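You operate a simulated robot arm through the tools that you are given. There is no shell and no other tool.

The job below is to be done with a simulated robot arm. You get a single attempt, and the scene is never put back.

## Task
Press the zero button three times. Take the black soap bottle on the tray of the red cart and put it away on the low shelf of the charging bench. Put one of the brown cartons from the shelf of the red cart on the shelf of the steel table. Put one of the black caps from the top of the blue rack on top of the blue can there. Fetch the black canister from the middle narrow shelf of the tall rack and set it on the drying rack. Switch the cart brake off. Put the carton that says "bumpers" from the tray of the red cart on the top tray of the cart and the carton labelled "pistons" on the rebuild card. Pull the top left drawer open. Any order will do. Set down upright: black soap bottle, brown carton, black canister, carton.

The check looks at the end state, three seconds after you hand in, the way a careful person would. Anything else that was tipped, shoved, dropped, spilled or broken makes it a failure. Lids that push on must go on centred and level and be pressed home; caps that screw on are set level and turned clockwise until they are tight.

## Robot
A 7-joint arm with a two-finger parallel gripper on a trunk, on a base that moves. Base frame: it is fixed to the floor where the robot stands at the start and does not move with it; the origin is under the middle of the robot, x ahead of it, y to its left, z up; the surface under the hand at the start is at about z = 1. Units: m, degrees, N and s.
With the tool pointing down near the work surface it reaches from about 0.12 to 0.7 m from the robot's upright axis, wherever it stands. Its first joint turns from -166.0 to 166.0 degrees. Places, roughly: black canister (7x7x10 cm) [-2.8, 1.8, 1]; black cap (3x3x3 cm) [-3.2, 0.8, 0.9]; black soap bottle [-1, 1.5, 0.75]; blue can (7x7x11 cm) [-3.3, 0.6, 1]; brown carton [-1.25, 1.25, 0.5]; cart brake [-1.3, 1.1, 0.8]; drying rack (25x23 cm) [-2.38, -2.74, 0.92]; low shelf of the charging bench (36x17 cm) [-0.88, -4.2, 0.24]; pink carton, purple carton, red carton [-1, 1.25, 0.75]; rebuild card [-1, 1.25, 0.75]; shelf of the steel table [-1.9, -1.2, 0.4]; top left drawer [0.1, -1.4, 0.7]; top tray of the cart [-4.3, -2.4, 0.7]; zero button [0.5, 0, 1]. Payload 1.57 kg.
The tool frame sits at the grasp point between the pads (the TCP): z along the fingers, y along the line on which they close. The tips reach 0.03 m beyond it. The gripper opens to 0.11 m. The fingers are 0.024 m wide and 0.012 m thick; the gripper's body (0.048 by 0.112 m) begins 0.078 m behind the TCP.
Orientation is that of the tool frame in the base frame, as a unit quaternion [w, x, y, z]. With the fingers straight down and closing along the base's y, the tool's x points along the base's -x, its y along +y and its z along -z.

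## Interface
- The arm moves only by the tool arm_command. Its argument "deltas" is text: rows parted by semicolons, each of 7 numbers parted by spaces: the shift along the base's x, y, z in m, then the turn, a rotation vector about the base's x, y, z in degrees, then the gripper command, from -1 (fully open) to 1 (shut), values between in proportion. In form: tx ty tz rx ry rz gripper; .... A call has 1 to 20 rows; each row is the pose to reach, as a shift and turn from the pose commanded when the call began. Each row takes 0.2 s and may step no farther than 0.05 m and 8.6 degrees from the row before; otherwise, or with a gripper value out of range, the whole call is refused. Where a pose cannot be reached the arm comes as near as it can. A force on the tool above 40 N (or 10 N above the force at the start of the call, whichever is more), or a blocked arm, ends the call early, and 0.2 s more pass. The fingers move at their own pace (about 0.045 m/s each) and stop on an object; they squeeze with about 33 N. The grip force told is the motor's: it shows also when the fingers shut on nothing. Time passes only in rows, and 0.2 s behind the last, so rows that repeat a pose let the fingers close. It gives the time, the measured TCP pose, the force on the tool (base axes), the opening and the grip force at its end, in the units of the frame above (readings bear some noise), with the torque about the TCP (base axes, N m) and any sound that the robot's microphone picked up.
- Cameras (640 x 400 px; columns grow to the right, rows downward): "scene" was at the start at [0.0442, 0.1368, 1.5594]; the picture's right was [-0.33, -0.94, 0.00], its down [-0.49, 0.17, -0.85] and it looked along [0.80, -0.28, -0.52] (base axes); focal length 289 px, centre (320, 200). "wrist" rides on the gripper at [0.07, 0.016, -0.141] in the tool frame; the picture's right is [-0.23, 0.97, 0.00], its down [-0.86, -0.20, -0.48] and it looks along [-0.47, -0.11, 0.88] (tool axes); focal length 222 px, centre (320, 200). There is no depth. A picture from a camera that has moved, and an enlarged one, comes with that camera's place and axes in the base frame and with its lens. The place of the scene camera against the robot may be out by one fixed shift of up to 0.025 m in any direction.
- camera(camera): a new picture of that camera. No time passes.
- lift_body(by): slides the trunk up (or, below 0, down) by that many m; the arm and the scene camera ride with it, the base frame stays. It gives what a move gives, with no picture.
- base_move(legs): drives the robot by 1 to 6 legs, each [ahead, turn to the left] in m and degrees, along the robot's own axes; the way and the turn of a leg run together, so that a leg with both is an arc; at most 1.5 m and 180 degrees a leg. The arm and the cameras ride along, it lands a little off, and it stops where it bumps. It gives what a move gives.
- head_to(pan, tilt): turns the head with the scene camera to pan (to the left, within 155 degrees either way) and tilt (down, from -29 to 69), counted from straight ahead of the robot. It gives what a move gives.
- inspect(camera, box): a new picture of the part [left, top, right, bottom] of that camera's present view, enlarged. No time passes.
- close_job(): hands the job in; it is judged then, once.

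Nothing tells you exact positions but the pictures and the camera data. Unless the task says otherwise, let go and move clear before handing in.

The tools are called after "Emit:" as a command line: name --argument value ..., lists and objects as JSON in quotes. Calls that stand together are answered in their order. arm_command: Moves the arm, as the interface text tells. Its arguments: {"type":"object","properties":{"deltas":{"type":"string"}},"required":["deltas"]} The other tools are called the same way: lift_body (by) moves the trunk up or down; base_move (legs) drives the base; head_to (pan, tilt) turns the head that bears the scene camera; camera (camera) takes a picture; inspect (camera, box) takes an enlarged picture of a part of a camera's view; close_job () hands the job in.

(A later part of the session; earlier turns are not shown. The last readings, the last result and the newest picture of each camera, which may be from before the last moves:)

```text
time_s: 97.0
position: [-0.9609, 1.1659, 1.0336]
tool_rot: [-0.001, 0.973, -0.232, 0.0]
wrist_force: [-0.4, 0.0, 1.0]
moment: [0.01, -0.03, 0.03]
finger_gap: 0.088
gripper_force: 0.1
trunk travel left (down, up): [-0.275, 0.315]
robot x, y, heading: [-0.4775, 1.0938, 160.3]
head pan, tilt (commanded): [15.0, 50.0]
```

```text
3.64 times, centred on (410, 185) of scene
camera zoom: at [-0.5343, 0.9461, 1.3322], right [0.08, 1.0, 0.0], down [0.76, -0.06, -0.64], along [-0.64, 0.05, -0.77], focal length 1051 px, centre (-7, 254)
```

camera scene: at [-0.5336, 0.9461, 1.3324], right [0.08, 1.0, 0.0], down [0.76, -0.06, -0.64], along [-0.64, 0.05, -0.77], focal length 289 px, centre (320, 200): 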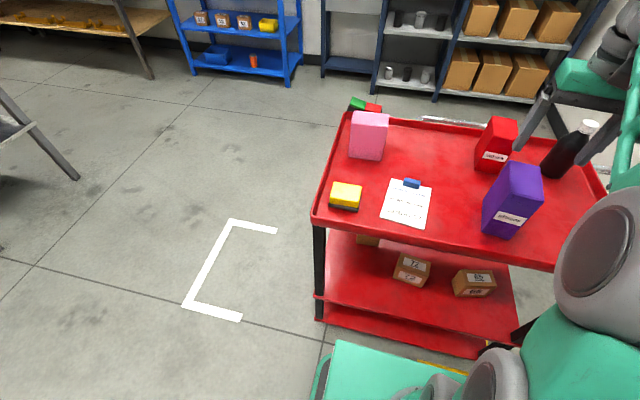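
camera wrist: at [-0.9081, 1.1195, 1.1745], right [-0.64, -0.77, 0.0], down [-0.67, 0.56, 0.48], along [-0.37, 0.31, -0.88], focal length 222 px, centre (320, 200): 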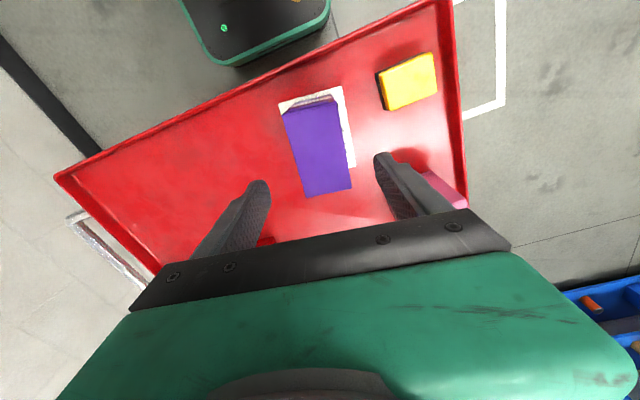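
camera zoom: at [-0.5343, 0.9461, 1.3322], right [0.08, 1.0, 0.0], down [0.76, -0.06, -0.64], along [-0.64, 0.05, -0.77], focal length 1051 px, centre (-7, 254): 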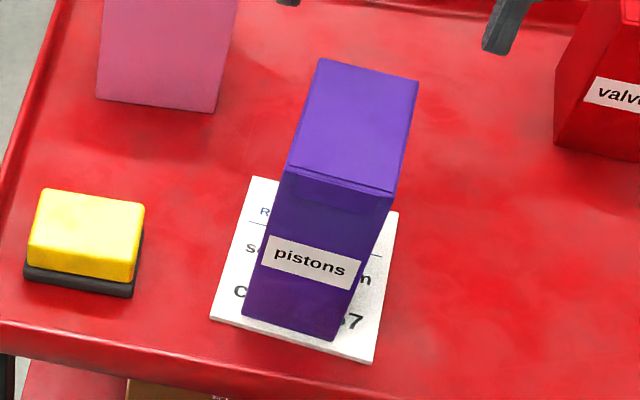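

The pistons carton stands flat on the card. Next is a brown carton on the cart's shelf; I look at the shelf and its headroom.

Emit:
inspect --camera "scene" --box '[300, 210, 520, 370]'

Emit:
head_to --pan 10 --tilt 65

Emit:
camera --camera "scene"

```text
2.50 times, centred on (410, 290) of scene
camera zoom: at [-0.5343, 0.9461, 1.3322], right [0.08, 1.0, 0.0], down [0.76, -0.06, -0.64], along [-0.64, 0.05, -0.77], focal length 723 px, centre (95, -25)
```

zoom: 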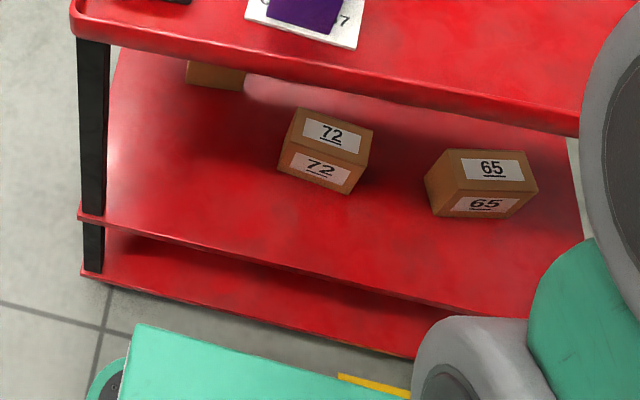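

```text
time_s: 97.8
position: [-0.9592, 1.167, 1.0339]
tool_rot: [0.0, 0.972, -0.233, -0.003]
wrist_force: [-0.3, -0.4, -0.1]
moment: [-0.03, 0.01, 0.01]
finger_gap: 0.0879
gripper_force: 0.1
trunk travel left (down, up): [-0.275, 0.315]
robot x, y, heading: [-0.4792, 1.0937, 160.3]
head pan, tilt (commanded): [10.0, 65.0]
```

```text
taken
camera scene: at [-0.5168, 0.9498, 1.3143], right [0.17, 0.99, 0.0], down [0.89, -0.15, -0.42], along [-0.42, 0.07, -0.91], focal length 289 px, centre (320, 200)
```

scene: 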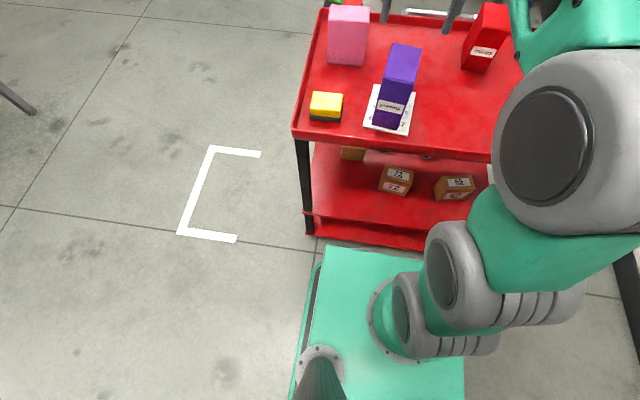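

The shelf surface is at about z ≈ 0.36–0.40 with some 0.35 m headroom, the cartons about 13 cm in from the near edge. I zoom in to measure the cartons.

Emit:
head_to --pan 25 --tilt 55

Emit:
inspect --camera "scene" --box '[280, 180, 520, 340]'

Emit:
camera --camera "scene"

```text
time_s: 98.6
position: [-0.9601, 1.1654, 1.0347]
tool_rot: [0.0, 0.973, -0.233, -0.003]
wrist_force: [0.1, 0.0, -0.3]
moment: [0.0, -0.02, 0.02]
finger_gap: 0.0878
gripper_force: 0.0
trunk travel left (down, up): [-0.275, 0.315]
robot x, y, heading: [-0.481, 1.0929, 160.2]
head pan, tilt (commanded): [25.0, 55.0]
```

```text
2.50 times, centred on (400, 260) of scene
camera zoom: at [-0.5287, 0.933, 1.3258], right [-0.09, 1.0, 0.0], down [0.82, 0.07, -0.57], along [-0.57, -0.05, -0.82], focal length 723 px, centre (120, 50)
```

zoom: 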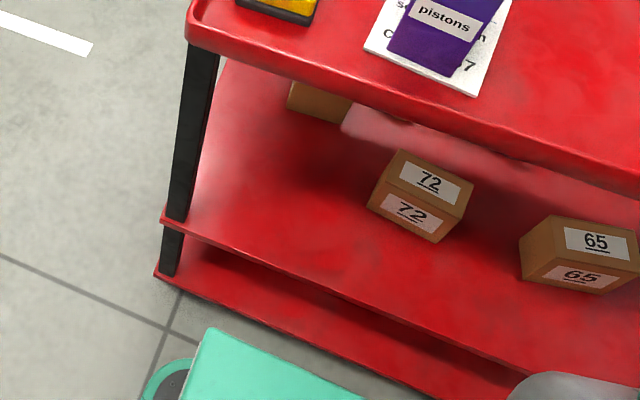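

```text
taken
camera scene: at [-0.5287, 0.933, 1.3258], right [-0.09, 1.0, 0.0], down [0.82, 0.07, -0.57], along [-0.57, -0.05, -0.82], focal length 289 px, centre (320, 200)
```

scene: 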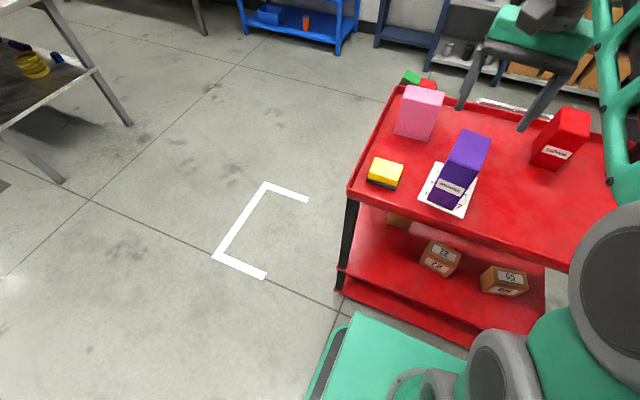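

Emit:
inspect --camera "scene" --box '[410, 230, 470, 285]'

Emit:
inspect --camera "scene" --box '[470, 255, 540, 305]'

```text
7.27 times, centred on (440, 258) of scene
camera zoom: at [-0.5287, 0.933, 1.3258], right [-0.09, 1.0, 0.0], down [0.82, 0.07, -0.57], along [-0.57, -0.05, -0.82], focal length 2102 px, centre (-553, -218)
```

zoom: 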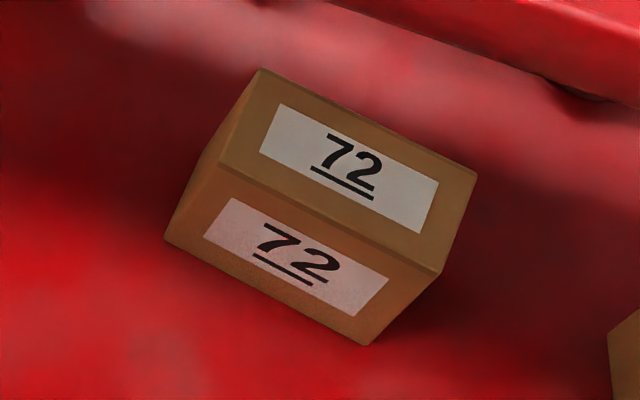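

```text
8.00 times, centred on (505, 280) of scene
camera zoom: at [-0.5287, 0.933, 1.3258], right [-0.09, 1.0, 0.0], down [0.82, 0.07, -0.57], along [-0.57, -0.05, -0.82], focal length 2312 px, centre (-1160, -440)
```

zoom: 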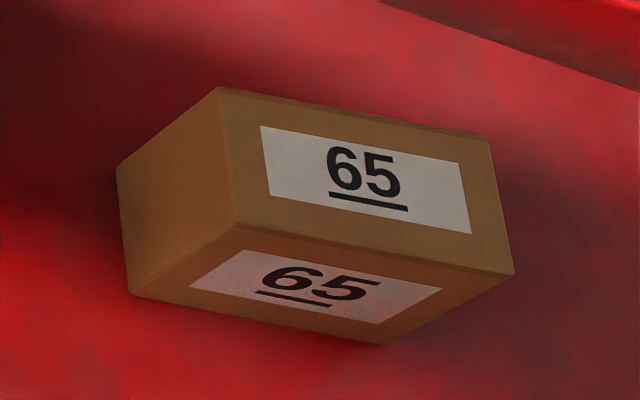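

The brown cartons measure about 10 cm wide by 5.6 cm deep by 8.5 cm tall, so they're best gripped across the depth by reaching in from the cart's left end. I drive around to the left end, keeping some distance.

Emit:
base_move --legs '[[0, 90], [0.8, 0], [0, -70], [0.65, 0], [0, -108]]'

Emit:
head_to --pan 0 --tilt 40

Emit:
camera --camera "scene"

```text
time_s: 117.5
position: [-1.3689, 0.8098, 1.0347]
tool_rot: [0.003, -0.548, 0.836, 0.002]
wrist_force: [0.2, 0.9, -0.1]
moment: [-0.01, -0.04, -0.02]
finger_gap: 0.0881
gripper_force: 0.1
trunk travel left (down, up): [-0.275, 0.315]
robot x, y, heading: [-1.4122, 0.3251, 73.5]
head pan, tilt (commanded): [25.0, 55.0]
```

```text
time_s: 118.3
position: [-1.3699, 0.8108, 1.0355]
tool_rot: [0.002, -0.547, 0.837, 0.002]
wrist_force: [0.1, 0.4, -0.4]
moment: [0.02, 0.0, -0.03]
finger_gap: 0.0881
gripper_force: 0.1
trunk travel left (down, up): [-0.275, 0.315]
robot x, y, heading: [-1.415, 0.3285, 73.4]
head pan, tilt (commanded): [0.0, 40.0]
```

```text
taken
camera scene: at [-1.5357, 0.406, 1.3465], right [0.96, -0.28, 0.0], down [-0.18, -0.62, -0.77], along [0.22, 0.73, -0.64], focal length 289 px, centre (320, 200)
```

scene: 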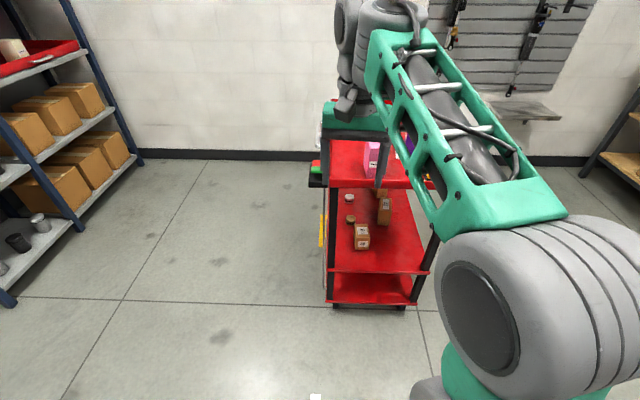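

I'm at the left end now and see the nearest brown carton on the shelf. I zoom in on it.

Emit:
inspect --camera "scene" --box '[300, 130, 460, 320]'

Emit:
inspect --camera "scene" --box '[335, 180, 415, 260]'

```text
2.11 times, centred on (380, 225) of scene
camera zoom: at [-1.5357, 0.406, 1.3465], right [0.96, -0.28, 0.0], down [-0.18, -0.62, -0.77], along [0.22, 0.73, -0.64], focal length 608 px, centre (194, 147)
```

zoom: 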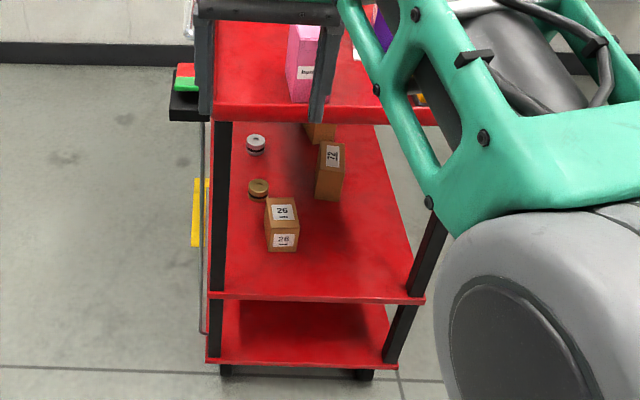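

```text
5.00 times, centred on (375, 220) of scene
camera zoom: at [-1.5357, 0.406, 1.3465], right [0.96, -0.28, 0.0], down [-0.18, -0.62, -0.77], along [0.22, 0.73, -0.64], focal length 1445 px, centre (45, 100)
```

zoom: 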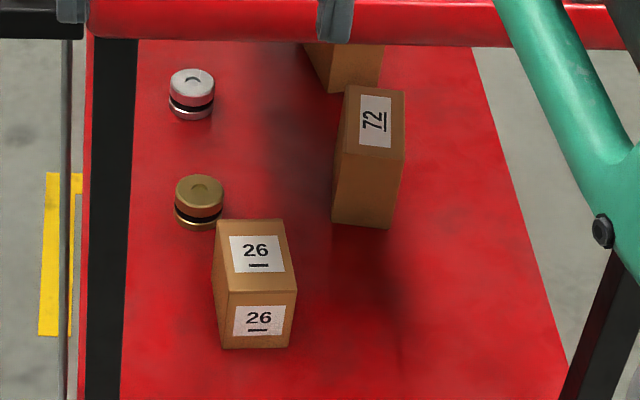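

Carton "26" is nearest, its 5.8 cm wide end facing me, near face centred around (-1.133, 1.162). I extend and yaw the hand to line up with it, then pitch it toward horizontal outside the cart.

Emit:
arm_command --deltas "0.03 0.015 0 0 0 2 -0.6; 0.06 0.03 0 0 0 4 -0.6; 0.09 0.045 0 0 0 6 -0.6; 0.12 0.06 0 0 0 7.7 -0.6; 0.15 0.077 0 0 0 7.7 -0.6; 0.161 0.083 0 0 0 7.7 -0.6"

Emit:
arm_command --deltas "0 0 0 7.7 -2.2 0 -0.6; 0 0 0 15.4 -4.4 0 -0.6; 0 0 0 23.1 -6.6 0 -0.6; 0 0 0 30.8 -8.8 0 -0.6; 0 0 0 38.4 -11 0 -0.6; 0 0 0 46.1 -13.2 0 -0.6; 0 0 0 53.8 -15.5 0 -0.6; 0 0 0 62.5 -17.9 0 -0.6; 0 0 0 62.5 -17.9 0 -0.6"

Emit:
camera --camera "scene"

Emit:
camera --camera "wrist"

```text
time_s: 119.7
position: [-1.2076, 0.894, 1.0356]
tool_rot: [0.002, -0.603, 0.798, 0.001]
wrist_force: [0.9, 2.3, -0.5]
moment: [-0.17, 0.01, 0.03]
finger_gap: 0.088
gripper_force: 0.0
trunk travel left (down, up): [-0.275, 0.315]
robot x, y, heading: [-1.4111, 0.3287, 73.6]
head pan, tilt (commanded): [0.0, 40.0]
```

```text
refused: row 8 steps farther than a row can; nothing moved
```

```text
taken
camera scene: at [-1.5355, 0.4063, 1.3465], right [0.96, -0.28, 0.0], down [-0.18, -0.62, -0.77], along [0.22, 0.73, -0.64], focal length 289 px, centre (320, 200)
```

scene: 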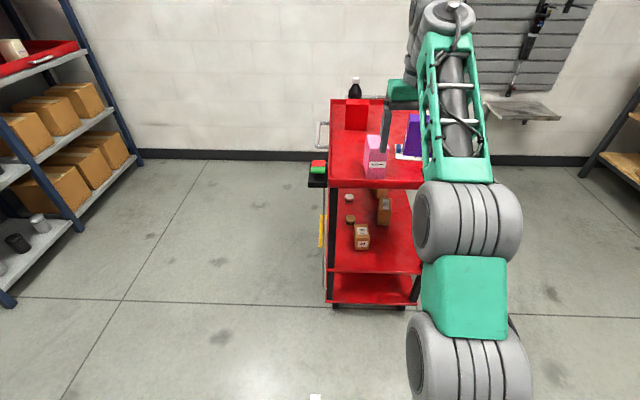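

```text
taken
camera wrist: at [-1.2441, 0.8297, 1.1754], right [-0.87, 0.48, 0.0], down [0.42, 0.77, 0.48], along [0.23, 0.42, -0.88], focal length 222 px, centre (320, 200)
```

wrist: 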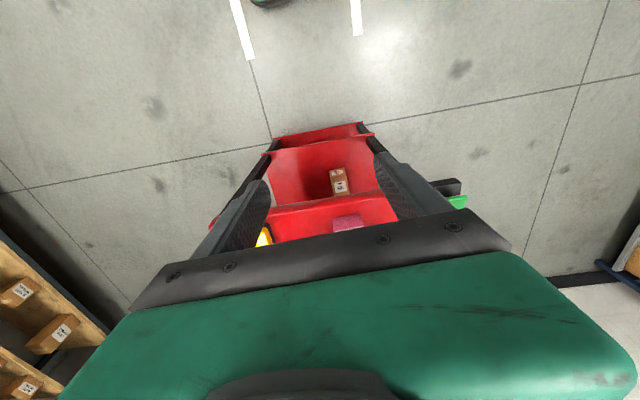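

The pitch command had one step too large; I repeat it with even 8° steps.

Emit:
arm_command --deltas "0 0 0 7.7 -2.2 0 -0.6; 0 0 0 15.4 -4.4 0 -0.6; 0 0 0 23.1 -6.6 0 -0.6; 0 0 0 30.8 -8.8 0 -0.6; 0 0 0 38.4 -11 0 -0.6; 0 0 0 46.1 -13.2 0 -0.6; 0 0 0 53.8 -15.4 0 -0.6; 0 0 0 61.5 -17.6 0 -0.6; 0 0 0 61.5 -17.6 0 -0.6"

Emit:
camera --camera "scene"

Emit:
camera --camera "wrist"

```text
time_s: 121.7
position: [-1.1993, 0.9481, 1.1986]
tool_rot: [0.388, -0.524, 0.707, 0.275]
wrist_force: [0.4, 0.2, 0.2]
moment: [0.03, -0.04, 0.04]
finger_gap: 0.0883
gripper_force: 0.0
out of reach, approached as far as the arm can: row 3, 4, 5, 6, 7, 8, 9
trunk travel left (down, up): [-0.275, 0.315]
robot x, y, heading: [-1.413, 0.3252, 73.5]
head pan, tilt (commanded): [0.0, 40.0]
```

```text
taken
camera scene: at [-1.5358, 0.4058, 1.3465], right [0.96, -0.28, 0.0], down [-0.18, -0.62, -0.77], along [0.22, 0.73, -0.64], focal length 289 px, centre (320, 200)
```

scene: 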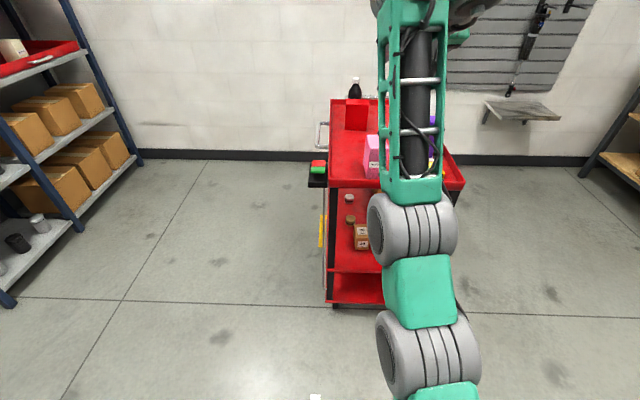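

```text
taken
camera wrist: at [-1.2644, 0.8037, 1.2175], right [-0.9, 0.41, 0.17], down [0.2, 0.01, 0.98], along [0.4, 0.91, -0.09], focal length 222 px, centre (320, 200)
```

wrist: 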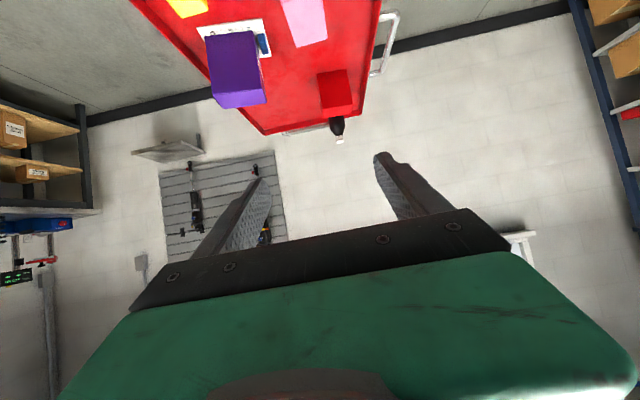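

The arm can't hold that pitch so close in; it needs more distance and a lower trunk. I back the base off 0.25 m and lower the trunk fully, then extend the hand forward and down.

Emit:
base_move --legs '[[-0.25, 0]]'

Emit:
lift_body --by -0.27

Emit:
camera --camera "scene"

Emit:
camera --camera "wrist"

```text
time_s: 123.6
position: [-1.268, 0.7087, 1.2002]
tool_rot: [0.387, -0.523, 0.707, 0.276]
wrist_force: [0.2, -0.3, 0.0]
moment: [0.0, -0.02, 0.03]
finger_gap: 0.0881
gripper_force: 0.1
trunk travel left (down, up): [-0.275, 0.315]
robot x, y, heading: [-1.4855, 0.0879, 73.1]
head pan, tilt (commanded): [0.0, 40.0]
```

```text
time_s: 126.3
position: [-1.2699, 0.7097, 0.9292]
tool_rot: [0.389, -0.523, 0.707, 0.276]
wrist_force: [-0.5, 0.3, 0.6]
moment: [-0.02, 0.02, -0.03]
finger_gap: 0.0882
gripper_force: 0.1
trunk travel left (down, up): [-0.005, 0.585]
robot x, y, heading: [-1.486, 0.0849, 73.2]
head pan, tilt (commanded): [0.0, 40.0]
```

```text
taken
camera scene: at [-1.6063, 0.1675, 1.0766], right [0.96, -0.29, 0.0], down [-0.18, -0.62, -0.77], along [0.22, 0.73, -0.64], focal length 289 px, centre (320, 200)
```

scene: 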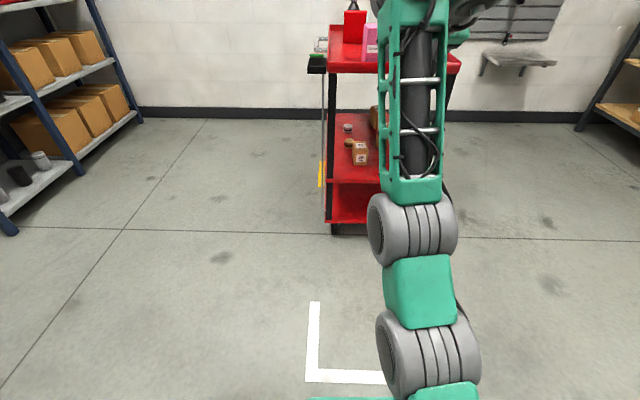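

```text
taken
camera wrist: at [-1.3332, 0.5642, 0.9476], right [-0.89, 0.41, 0.17], down [0.2, 0.01, 0.98], along [0.4, 0.91, -0.09], focal length 222 px, centre (320, 200)
```

wrist: 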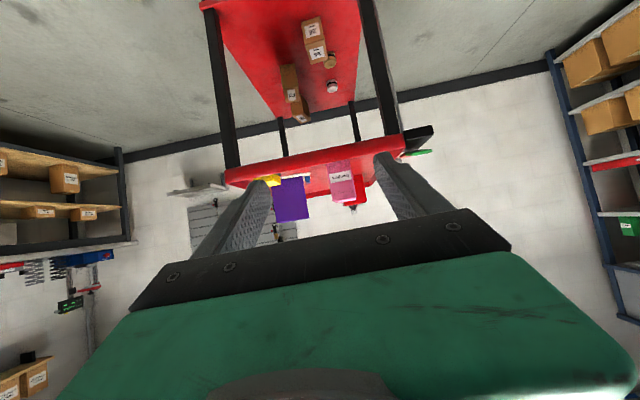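

The hand now points forward about 33° below horizontal with the fingers level, 0.33 m outside the cart. I lower it straight down in steps and check reachability.

Emit:
arm_command --deltas "0 0 -0.04 0 0 0 -0.6; 0 0 -0.08 0 0 0 -0.6; 0 0 -0.12 0 0 0 -0.6; 0 0 -0.16 0 0 0 -0.6; 0 0 -0.2 0 0 0 -0.6; 0 0 -0.24 0 0 0 -0.6; 0 0 -0.28 0 0 0 -0.6; 0 0 -0.32 0 0 0 -0.6"

Emit:
camera --camera "scene"

Emit:
camera --camera "wrist"

```text
time_s: 128.1
position: [-1.2826, 0.7722, 0.8104]
tool_rot: [0.338, -0.536, 0.744, 0.212]
wrist_force: [-0.2, 0.2, -0.2]
moment: [0.0, -0.01, 0.01]
finger_gap: 0.0881
gripper_force: 0.0
out of reach, approached as far as the arm can: row 1, 2, 3, 4, 5, 6, 7, 8
trunk travel left (down, up): [-0.005, 0.585]
robot x, y, heading: [-1.482, 0.0912, 73.3]
head pan, tilt (commanded): [0.0, 40.0]
```

```text
taken
camera scene: at [-1.6063, 0.1675, 1.0766], right [0.96, -0.29, 0.0], down [-0.18, -0.62, -0.77], along [0.22, 0.73, -0.64], focal length 289 px, centre (320, 200)
```

scene: 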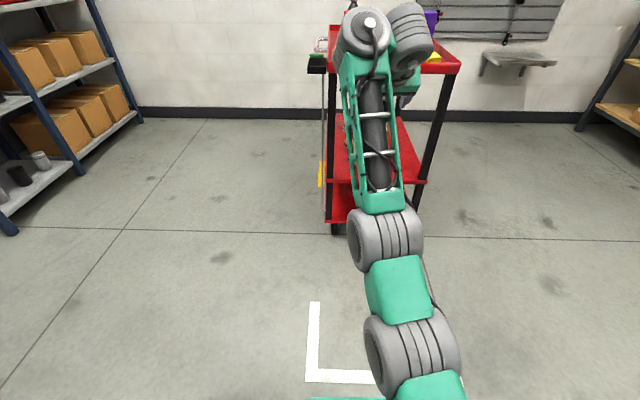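

```text
taken
camera wrist: at [-1.3527, 0.6357, 0.8553], right [-0.87, 0.48, 0.12], down [0.23, 0.17, 0.96], along [0.44, 0.86, -0.25], focal length 222 px, centre (320, 200)
```

wrist: 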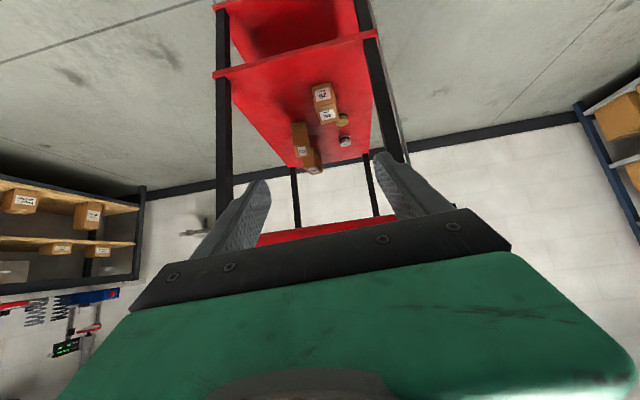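

The arm has Panda-like limits: with the hand tilted forward it must be ≥0.8 m out at this height. I move the TCP forward (still outside the cart) and see what pose it takes.

Emit:
arm_command --deltas "0.01 0.034 0 0 0 0 -0.6; 0.02 0.067 0 0 0 0 -0.6; 0.03 0.1 0 0 0 0 -0.6; 0.04 0.134 0 0 0 0 -0.6; 0.04 0.134 0 0 0 0 -0.6; 0.04 0.134 0 0 0 0 -0.6"

```text
time_s: 129.5
position: [-1.2614, 0.874, 0.7881]
tool_rot: [0.338, -0.535, 0.745, 0.211]
wrist_force: [-0.1, 0.0, -0.4]
moment: [0.03, 0.0, 0.0]
finger_gap: 0.0879
gripper_force: 0.1
out of reach, approached as far as the arm can: row 3, 4, 5, 6
trunk travel left (down, up): [-0.005, 0.585]
robot x, y, heading: [-1.4826, 0.0875, 73.4]
head pan, tilt (commanded): [0.0, 40.0]
```

Now it's at r ≈ 0.82, stretched. From here going down should be possible; I lower it with a slight pull-back.

Emit:
arm_command --deltas "-0.008 -0.029 -0.03 0 0 0 -0.6; -0.008 -0.029 -0.07 0 0 0 -0.6; -0.008 -0.029 -0.11 0 0 0 -0.6; -0.008 -0.029 -0.15 0 0 0 -0.6; -0.008 -0.029 -0.19 0 0 0 -0.6; -0.008 -0.029 -0.23 0 0 0 -0.6; -0.008 -0.029 -0.27 0 0 0 -0.6; -0.008 -0.029 -0.31 0 0 0 -0.6; -0.008 -0.029 -0.34 0 0 0 -0.6; -0.008 -0.029 -0.34 0 0 0 -0.6"

Emit:
camera --camera "wrist"

Emit:
camera --camera "scene"

```text
time_s: 131.7
position: [-1.2695, 0.8465, 0.4541]
tool_rot: [0.338, -0.535, 0.745, 0.212]
wrist_force: [-0.1, 0.2, -0.4]
moment: [0.01, -0.03, 0.02]
finger_gap: 0.0883
gripper_force: 0.1
trunk travel left (down, up): [-0.005, 0.585]
robot x, y, heading: [-1.482, 0.0869, 73.4]
head pan, tilt (commanded): [0.0, 40.0]
```

```text
taken
camera wrist: at [-1.339, 0.7099, 0.4978], right [-0.87, 0.48, 0.12], down [0.23, 0.17, 0.96], along [0.44, 0.86, -0.25], focal length 222 px, centre (320, 200)
```

wrist: 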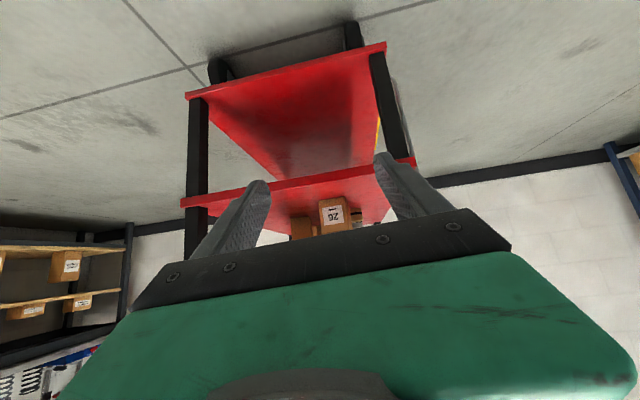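

```text
taken
camera scene: at [-1.6063, 0.1675, 1.0765], right [0.96, -0.29, 0.0], down [-0.18, -0.62, -0.77], along [0.22, 0.73, -0.64], focal length 289 px, centre (320, 200)
```

scene: 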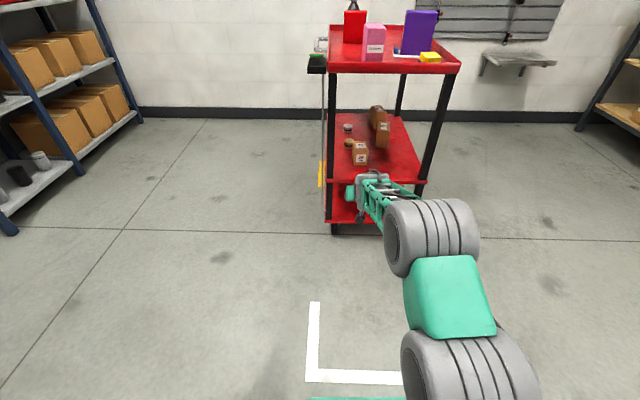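

The hand is now low and pointed at the shelf. I zoom on the carton from the wrist to line it up.

Emit:
inspect --camera "wrist" --box '[270, 150, 410, 245]'

Emit:
inspect --camera "scene" --box '[310, 90, 440, 240]'

```text
4.21 times, centred on (340, 198) of wrist
camera zoom: at [-1.339, 0.7099, 0.4978], right [-0.87, 0.48, 0.12], down [0.23, 0.17, 0.96], along [0.44, 0.86, -0.25], focal length 935 px, centre (236, 210)
```

zoom: 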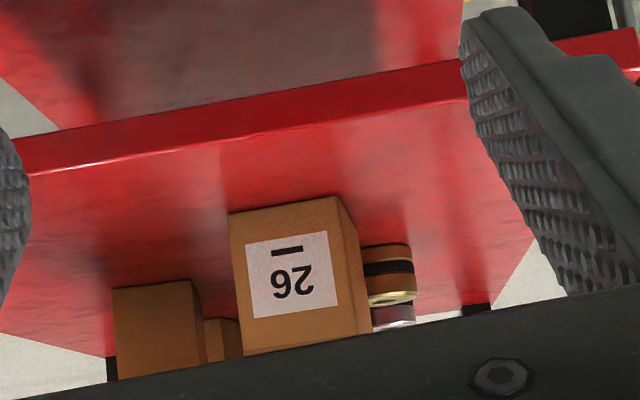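

```text
2.67 times, centred on (375, 165) of scene
camera zoom: at [-1.6063, 0.1675, 1.0765], right [0.96, -0.29, 0.0], down [-0.18, -0.62, -0.77], along [0.22, 0.73, -0.64], focal length 771 px, centre (173, 293)
```

zoom: 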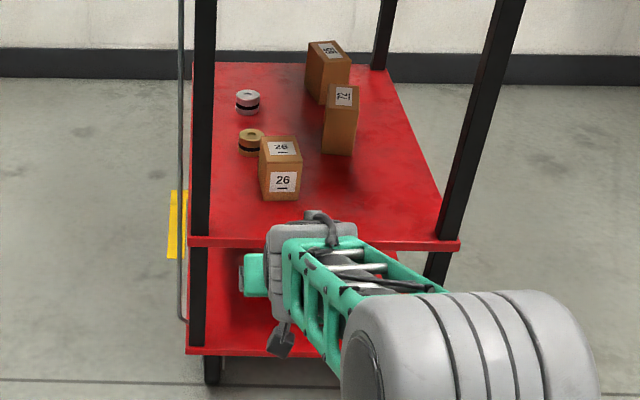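

The carton's near face is centred at about (-1.145, 1.144), shelf at z ≈ 0.375, and its axis points along ~63.5°. I align yaw and pitch of the hand with it and open fully, still outside the cart.

Emit:
arm_command --deltas "0.018 0.004 -0.003 2.4 -1.1 -2.2 -1; 0.036 0.009 -0.006 4.8 -2.3 -4.4 -1; 0.0545 0.0135 -0.009 7.25 -3.4 -6.7 -1; 0.0545 0.0135 -0.009 7.25 -3.4 -6.7 -1"

Emit:
base_move --legs '[[0.2, 0]]'

Emit:
camera --camera "wrist"

Emit:
inspect --camera "scene" --box '[300, 130, 460, 270]'

```text
time_s: 132.7
position: [-1.2146, 0.8601, 0.4461]
tool_rot: [0.405, -0.474, 0.749, 0.222]
wrist_force: [-0.3, 0.2, 0.7]
moment: [0.01, 0.01, -0.01]
finger_gap: 0.1097
gripper_force: 0.0
trunk travel left (down, up): [-0.005, 0.585]
robot x, y, heading: [-1.4856, 0.0882, 73.5]
head pan, tilt (commanded): [0.0, 40.0]
```

```text
time_s: 134.3
position: [-1.156, 1.05, 0.4447]
tool_rot: [0.405, -0.473, 0.75, 0.221]
wrist_force: [0.5, 0.6, 0.7]
moment: [0.0, -0.01, -0.03]
finger_gap: 0.1099
gripper_force: 0.2
trunk travel left (down, up): [-0.005, 0.585]
robot x, y, heading: [-1.4281, 0.2782, 73.4]
head pan, tilt (commanded): [0.0, 40.0]
```

```text
taken
camera wrist: at [-1.2456, 0.918, 0.4678], right [-0.82, 0.56, 0.14], down [0.18, 0.02, 0.98], along [0.55, 0.83, -0.12], focal length 222 px, centre (320, 200)
```

wrist: 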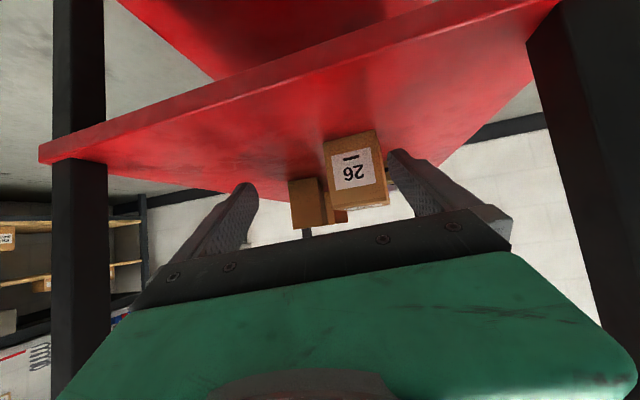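

```text
2.86 times, centred on (380, 200) of scene
camera zoom: at [-1.5493, 0.3575, 1.0765], right [0.96, -0.29, 0.0], down [-0.18, -0.62, -0.77], along [0.22, 0.73, -0.64], focal length 826 px, centre (149, 200)
```

zoom: 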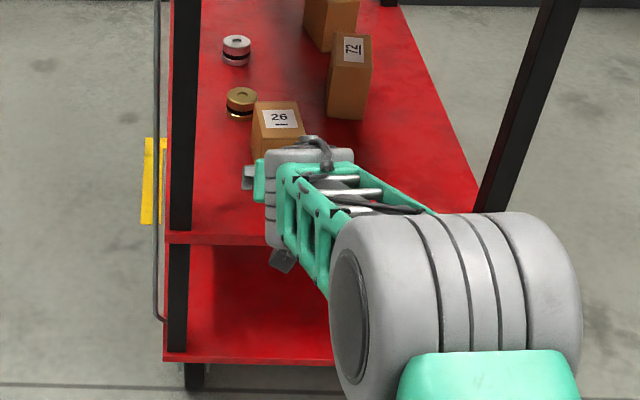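

The gripper is past the shelf edge with the carton straight ahead. I zoom to fine-tune the last bit.

Emit:
inspect --camera "wrist" --box '[230, 90, 470, 240]'

```text
2.67 times, centred on (350, 165) of wrist
camera zoom: at [-1.2456, 0.918, 0.4678], right [-0.82, 0.56, 0.14], down [0.18, 0.02, 0.98], along [0.55, 0.83, -0.12], focal length 592 px, centre (240, 293)
```

zoom: 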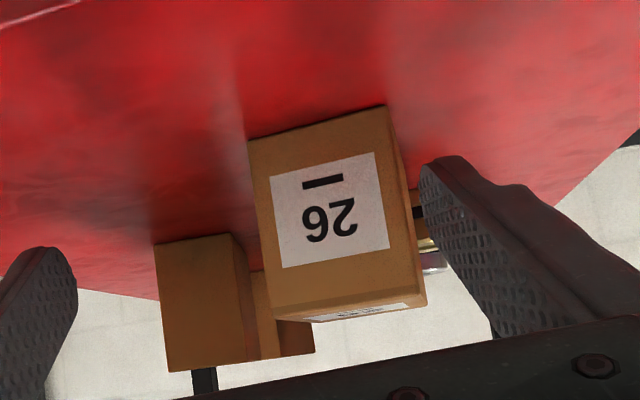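

Near face centre is about (-1.150, 1.134) with yaw nearer -18°, so I turn +8° and move in until the fingers flank the carton.

Emit:
arm_command --deltas "0.004 0.02 -0.006 0 0 3 -1; 0.007 0.045 -0.012 0 0 6 -1; 0.010 0.07 -0.018 0 0 8 -1; 0.012 0.09 -0.022 0 0 8 -1; 0.0135 0.106 -0.024 0 0 8 -1"

Emit:
inspect --camera "wrist" --box '[200, 60, 480, 250]'

Emit:
inspect --camera "scene" --box '[330, 150, 430, 240]'

```text
time_s: 135.5
position: [-1.1445, 1.1551, 0.423]
tool_rot: [0.387, -0.527, 0.714, 0.25]
wrist_force: [-0.9, 0.7, 0.6]
moment: [-0.08, 0.02, 0.0]
finger_gap: 0.1102
gripper_force: 0.1
trunk travel left (down, up): [-0.005, 0.585]
robot x, y, heading: [-1.4294, 0.2797, 73.3]
head pan, tilt (commanded): [0.0, 40.0]
```

```text
2.11 times, centred on (340, 155) of wrist
camera zoom: at [-1.2133, 1.0132, 0.4458], right [-0.89, 0.44, 0.14], down [0.17, 0.05, 0.98], along [0.43, 0.9, -0.12], focal length 468 px, centre (278, 295)
```

zoom: 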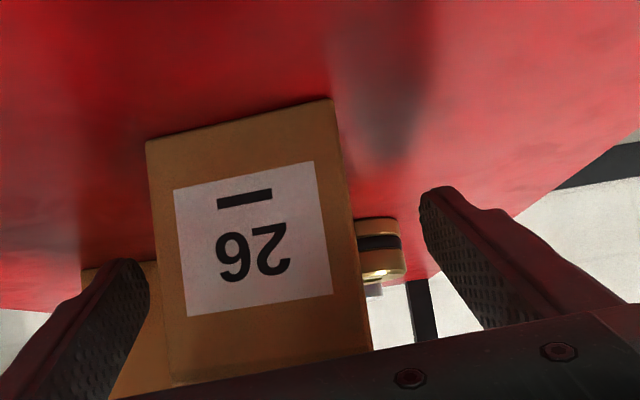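

```text
4.44 times, centred on (380, 195) of scene
camera zoom: at [-1.5493, 0.3574, 1.0766], right [0.96, -0.29, 0.0], down [-0.18, -0.62, -0.77], along [0.22, 0.73, -0.64], focal length 1285 px, centre (53, 222)
```

zoom: 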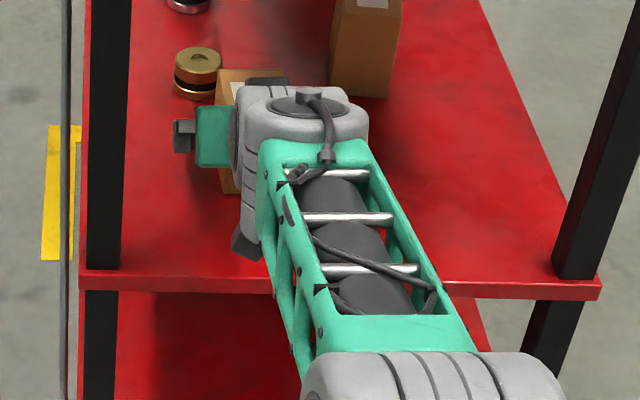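

The carton is laterally centred between the fingers to within a millimetre or two. I go 8 mm deeper and close.

Emit:
arm_command --deltas "0.002 0.008 0 0 0 0 -1; 0.002 0.008 0 0 0 0 -0.3; 0.002 0.008 0 0 0 0 0.5; 0.002 0.008 0 0 0 0 1; 0.002 0.008 0 0 0 0 1; 0.002 0.008 0 0 0 0 1; 0.002 0.008 0 0 0 0 1; 0.002 0.008 0 0 0 0 1"

Emit:
inspect --camera "wrist" --box '[200, 60, 480, 250]'

```text
time_s: 137.3
position: [-1.1429, 1.1634, 0.4242]
tool_rot: [0.389, -0.525, 0.715, 0.25]
wrist_force: [-0.2, 0.3, 1.1]
moment: [0.16, 0.14, -0.08]
finger_gap: 0.0584
gripper_force: 33.4
trunk travel left (down, up): [-0.005, 0.585]
robot x, y, heading: [-1.4281, 0.2758, 73.2]
head pan, tilt (commanded): [0.0, 40.0]
```

```text
2.11 times, centred on (340, 155) of wrist
camera zoom: at [-1.2115, 1.0208, 0.4461], right [-0.89, 0.44, 0.14], down [0.17, 0.04, 0.98], along [0.43, 0.9, -0.12], focal length 468 px, centre (278, 295)
```

zoom: 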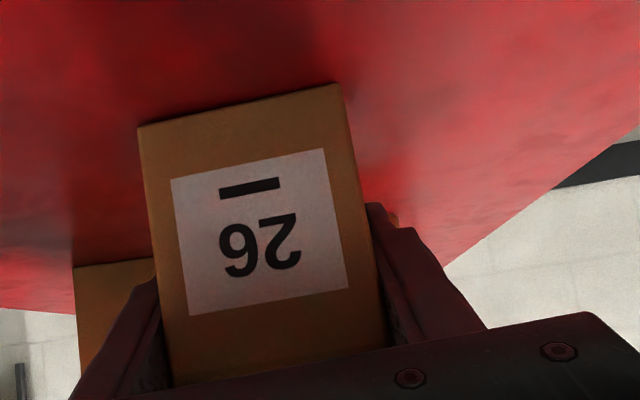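

Gripped (58 mm). I lift it slowly by 5 cm and check that it doesn't slip.

Emit:
arm_command --deltas "0 0 0.003 0 0 0 1; 0 0 0.008 0 0 0 1; 0 0 0.014 0 0 0 1; 0 0 0.02 0 0 0 1; 0 0 0.027 0 0 0 1; 0 0 0.034 0 0 0 1; 0 0 0.041 0 0 0 1; 0 0 0.048 0 0 0 1; 0 0 0.052 0 0 0 1; 0 0 0.052 0 0 0 1"

Emit:
camera --camera "wrist"

Emit:
inspect --camera "scene" --box '[330, 130, 450, 240]'

```text
time_s: 139.5
position: [-1.142, 1.162, 0.4739]
tool_rot: [0.388, -0.525, 0.715, 0.249]
wrist_force: [0.5, -0.3, -2.7]
moment: [-0.03, -0.01, 0.02]
finger_gap: 0.0584
gripper_force: 32.4
trunk travel left (down, up): [-0.005, 0.585]
robot x, y, heading: [-1.427, 0.2791, 73.2]
head pan, tilt (commanded): [0.0, 40.0]
```

```text
taken
camera wrist: at [-1.2112, 1.0217, 0.4964], right [-0.89, 0.44, 0.14], down [0.17, 0.05, 0.98], along [0.43, 0.9, -0.12], focal length 222 px, centre (320, 200)
```

wrist: 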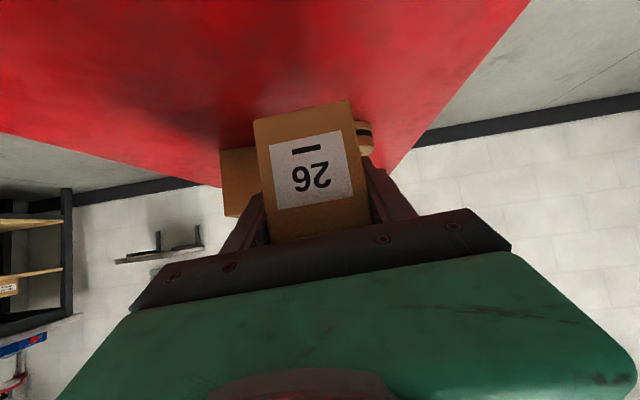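

```text
3.64 times, centred on (390, 185) of scene
camera zoom: at [-1.5492, 0.3578, 1.0765], right [0.96, -0.29, 0.0], down [-0.18, -0.62, -0.77], along [0.22, 0.73, -0.64], focal length 1051 px, centre (66, 254)
```

zoom: 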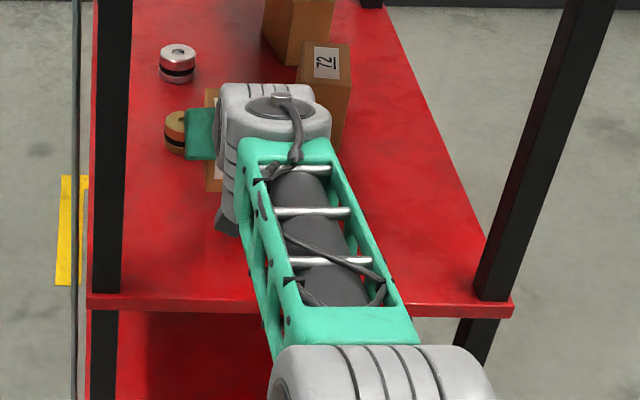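

Held firmly (2.7 N). I back the base straight out of the cart and check the grip again.

Emit:
base_move --legs '[[-0.4, 0]]'

Emit:
camera --camera "wrist"

Emit:
camera --camera "scene"

```text
time_s: 142.0
position: [-1.2606, 0.7846, 0.474]
tool_rot: [0.388, -0.527, 0.714, 0.25]
wrist_force: [-0.4, -0.6, -3.1]
moment: [0.0, -0.01, 0.0]
finger_gap: 0.0582
gripper_force: 33.5
trunk travel left (down, up): [-0.005, 0.585]
robot x, y, heading: [-1.5421, -0.1058, 73.8]
head pan, tilt (commanded): [0.0, 40.0]
```

```text
taken
camera wrist: at [-1.3291, 0.6411, 0.4962], right [-0.89, 0.44, 0.14], down [0.17, 0.05, 0.98], along [0.42, 0.9, -0.12], focal length 222 px, centre (320, 200)
```

wrist: 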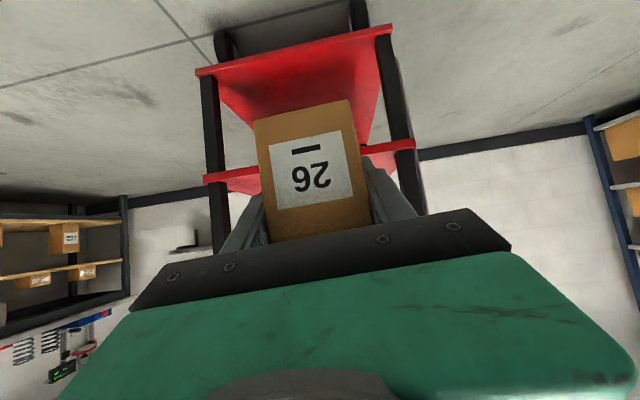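

```text
taken
camera scene: at [-1.6629, -0.025, 1.0765], right [0.96, -0.28, 0.0], down [-0.18, -0.62, -0.77], along [0.22, 0.73, -0.64], focal length 289 px, centre (320, 200)
```

scene: 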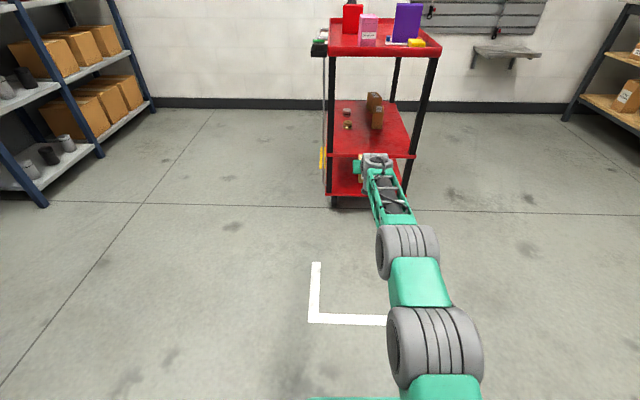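

The carton came out cleanly. I look behind at the steel table to choose where on its shelf to put it.

Emit:
head_to --pan 150 --tilt 35

Emit:
camera --camera "scene"

Emit:
head_to --pan -150 --tilt 35

Emit:
camera --camera "scene"

```text
time_s: 144.3
position: [-1.2615, 0.7836, 0.4742]
tool_rot: [0.388, -0.527, 0.714, 0.25]
wrist_force: [0.1, 0.0, -2.6]
moment: [0.0, 0.02, -0.01]
finger_gap: 0.0579
gripper_force: 32.8
trunk travel left (down, up): [-0.005, 0.585]
robot x, y, heading: [-1.5398, -0.1036, 73.8]
head pan, tilt (commanded): [150.0, 35.0]
```

```text
taken
camera scene: at [-1.7505, -0.1674, 1.0841], right [-0.69, 0.72, 0.0], down [0.41, 0.4, -0.82], along [-0.59, -0.57, -0.57], focal length 289 px, centre (320, 200)
```

scene: 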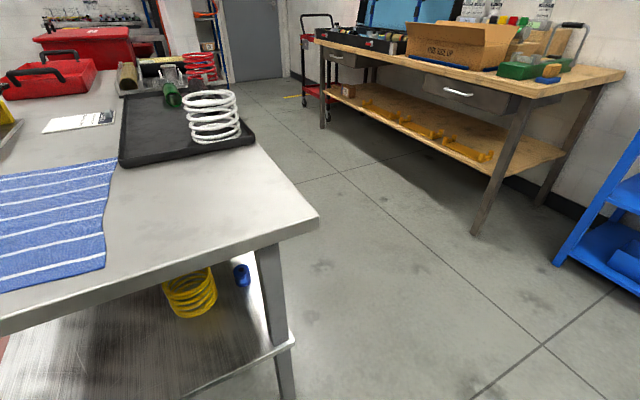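

```text
time_s: 148.4
position: [-1.2601, 0.7848, 0.4725]
tool_rot: [0.388, -0.527, 0.713, 0.251]
wrist_force: [0.0, -0.6, -2.7]
moment: [0.01, 0.0, -0.04]
finger_gap: 0.0581
gripper_force: 33.2
trunk travel left (down, up): [-0.005, 0.585]
robot x, y, heading: [-1.541, -0.1083, 73.9]
head pan, tilt (commanded): [-150.0, 35.0]
```

```text
taken
camera scene: at [-1.6659, -0.1922, 1.0841], right [-0.97, -0.24, 0.0], down [-0.14, 0.56, -0.82], along [0.19, -0.8, -0.57], focal length 289 px, centre (320, 200)
```

scene: 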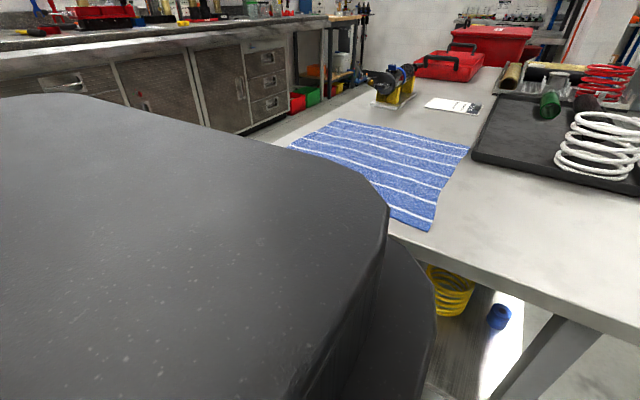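

The shelf of the steel table is best reached from its long side facing the aisle, away from the yellow spring and blue collar near this end. I first draw the carton in a little, slowly, then drive around.

Emit:
arm_command --deltas "-0.002 -0.006 0 0 0 0 1; -0.005 -0.017 0.002 0 0 0 1; -0.009 -0.029 0.004 0 0 0 1; -0.013 -0.042 0.006 0 0 0 1; -0.017 -0.055 0.008 0 0 0 1; -0.021 -0.068 0.01 0 0 0 1; -0.025 -0.081 0.012 0 0 0 1; -0.029 -0.094 0.014 0 0 0 1; -0.033 -0.107 0.016 0 0 0 1; -0.036 -0.116 0.018 0 0 0 1; -0.038 -0.122 0.02 0 0 0 1; -0.038 -0.122 0.02 0 0 0 1"

Emit:
base_move --legs '[[0, -73.9], [0.45, 0], [0, -72]]'

Emit:
head_to --pan 0 --tilt 30

Emit:
camera --camera "scene"

Emit:
head_to --pan -70 --tilt 35

Emit:
camera --camera "scene"

Emit:
camera --camera "wrist"

```text
time_s: 151.0
position: [-1.2993, 0.6624, 0.4932]
tool_rot: [0.388, -0.527, 0.713, 0.251]
wrist_force: [-0.1, -0.7, -2.5]
moment: [-0.01, -0.02, -0.01]
finger_gap: 0.058
gripper_force: 33.0
trunk travel left (down, up): [-0.005, 0.585]
robot x, y, heading: [-1.543, -0.1069, 73.9]
head pan, tilt (commanded): [-150.0, 35.0]
```

```text
time_s: 160.0
position: [-0.8583, -0.8773, 0.4937]
tool_rot: [0.354, 0.524, 0.716, -0.295]
wrist_force: [-0.1, -0.3, -3.3]
moment: [-0.01, 0.01, -0.02]
finger_gap: 0.0581
gripper_force: 32.9
trunk travel left (down, up): [-0.005, 0.585]
robot x, y, heading: [-1.0946, -0.1129, -71.8]
head pan, tilt (commanded): [-150.0, 35.0]
```

```text
time_s: 162.4
position: [-0.8585, -0.8791, 0.4936]
tool_rot: [0.354, 0.524, 0.716, -0.295]
wrist_force: [0.4, -0.8, -2.6]
moment: [0.03, -0.02, 0.0]
finger_gap: 0.0577
gripper_force: 32.8
trunk travel left (down, up): [-0.005, 0.585]
robot x, y, heading: [-1.0911, -0.1073, -71.4]
head pan, tilt (commanded): [0.0, 30.0]
```

```text
taken
camera scene: at [-0.9187, -0.0786, 1.0919], right [-0.95, -0.31, 0.0], down [-0.16, 0.48, -0.87], along [0.27, -0.82, -0.5], focal length 289 px, centre (320, 200)
```

scene: 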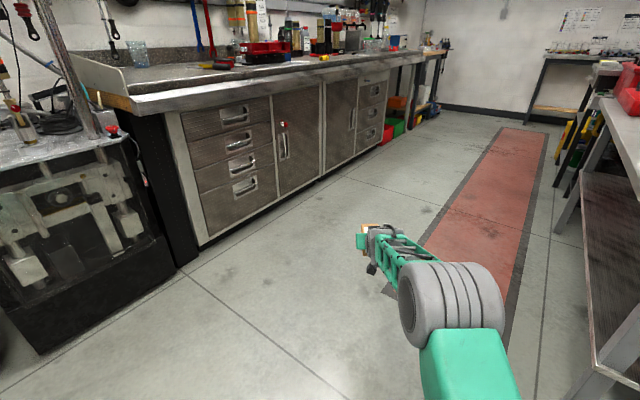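

```text
time_s: 163.8
position: [-0.8582, -0.8773, 0.4928]
tool_rot: [0.355, 0.524, 0.716, -0.295]
wrist_force: [0.3, -0.3, -2.8]
moment: [-0.02, -0.01, 0.01]
finger_gap: 0.0578
gripper_force: 32.7
trunk travel left (down, up): [-0.005, 0.585]
robot x, y, heading: [-1.0926, -0.1144, -71.4]
head pan, tilt (commanded): [-70.0, 35.0]
```

```text
taken
camera scene: at [-1.0162, -0.0473, 1.0841], right [-0.62, 0.78, 0.0], down [0.45, 0.36, -0.82], along [-0.64, -0.51, -0.57], focal length 289 px, centre (320, 200)
```

scene: 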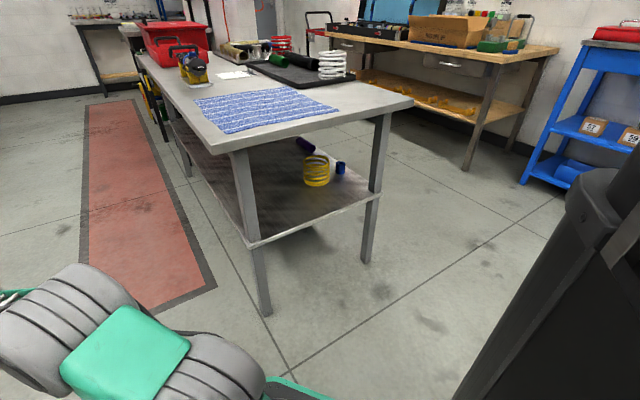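

```text
taken
camera wrist: at [-0.8863, -0.7238, 0.516], right [0.98, 0.15, 0.14], down [-0.12, -0.14, 0.98], along [0.16, -0.98, -0.12], focal length 222 px, centre (320, 200)
```

wrist: 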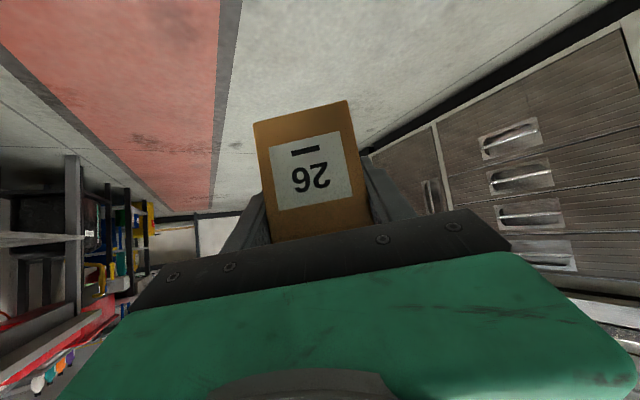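

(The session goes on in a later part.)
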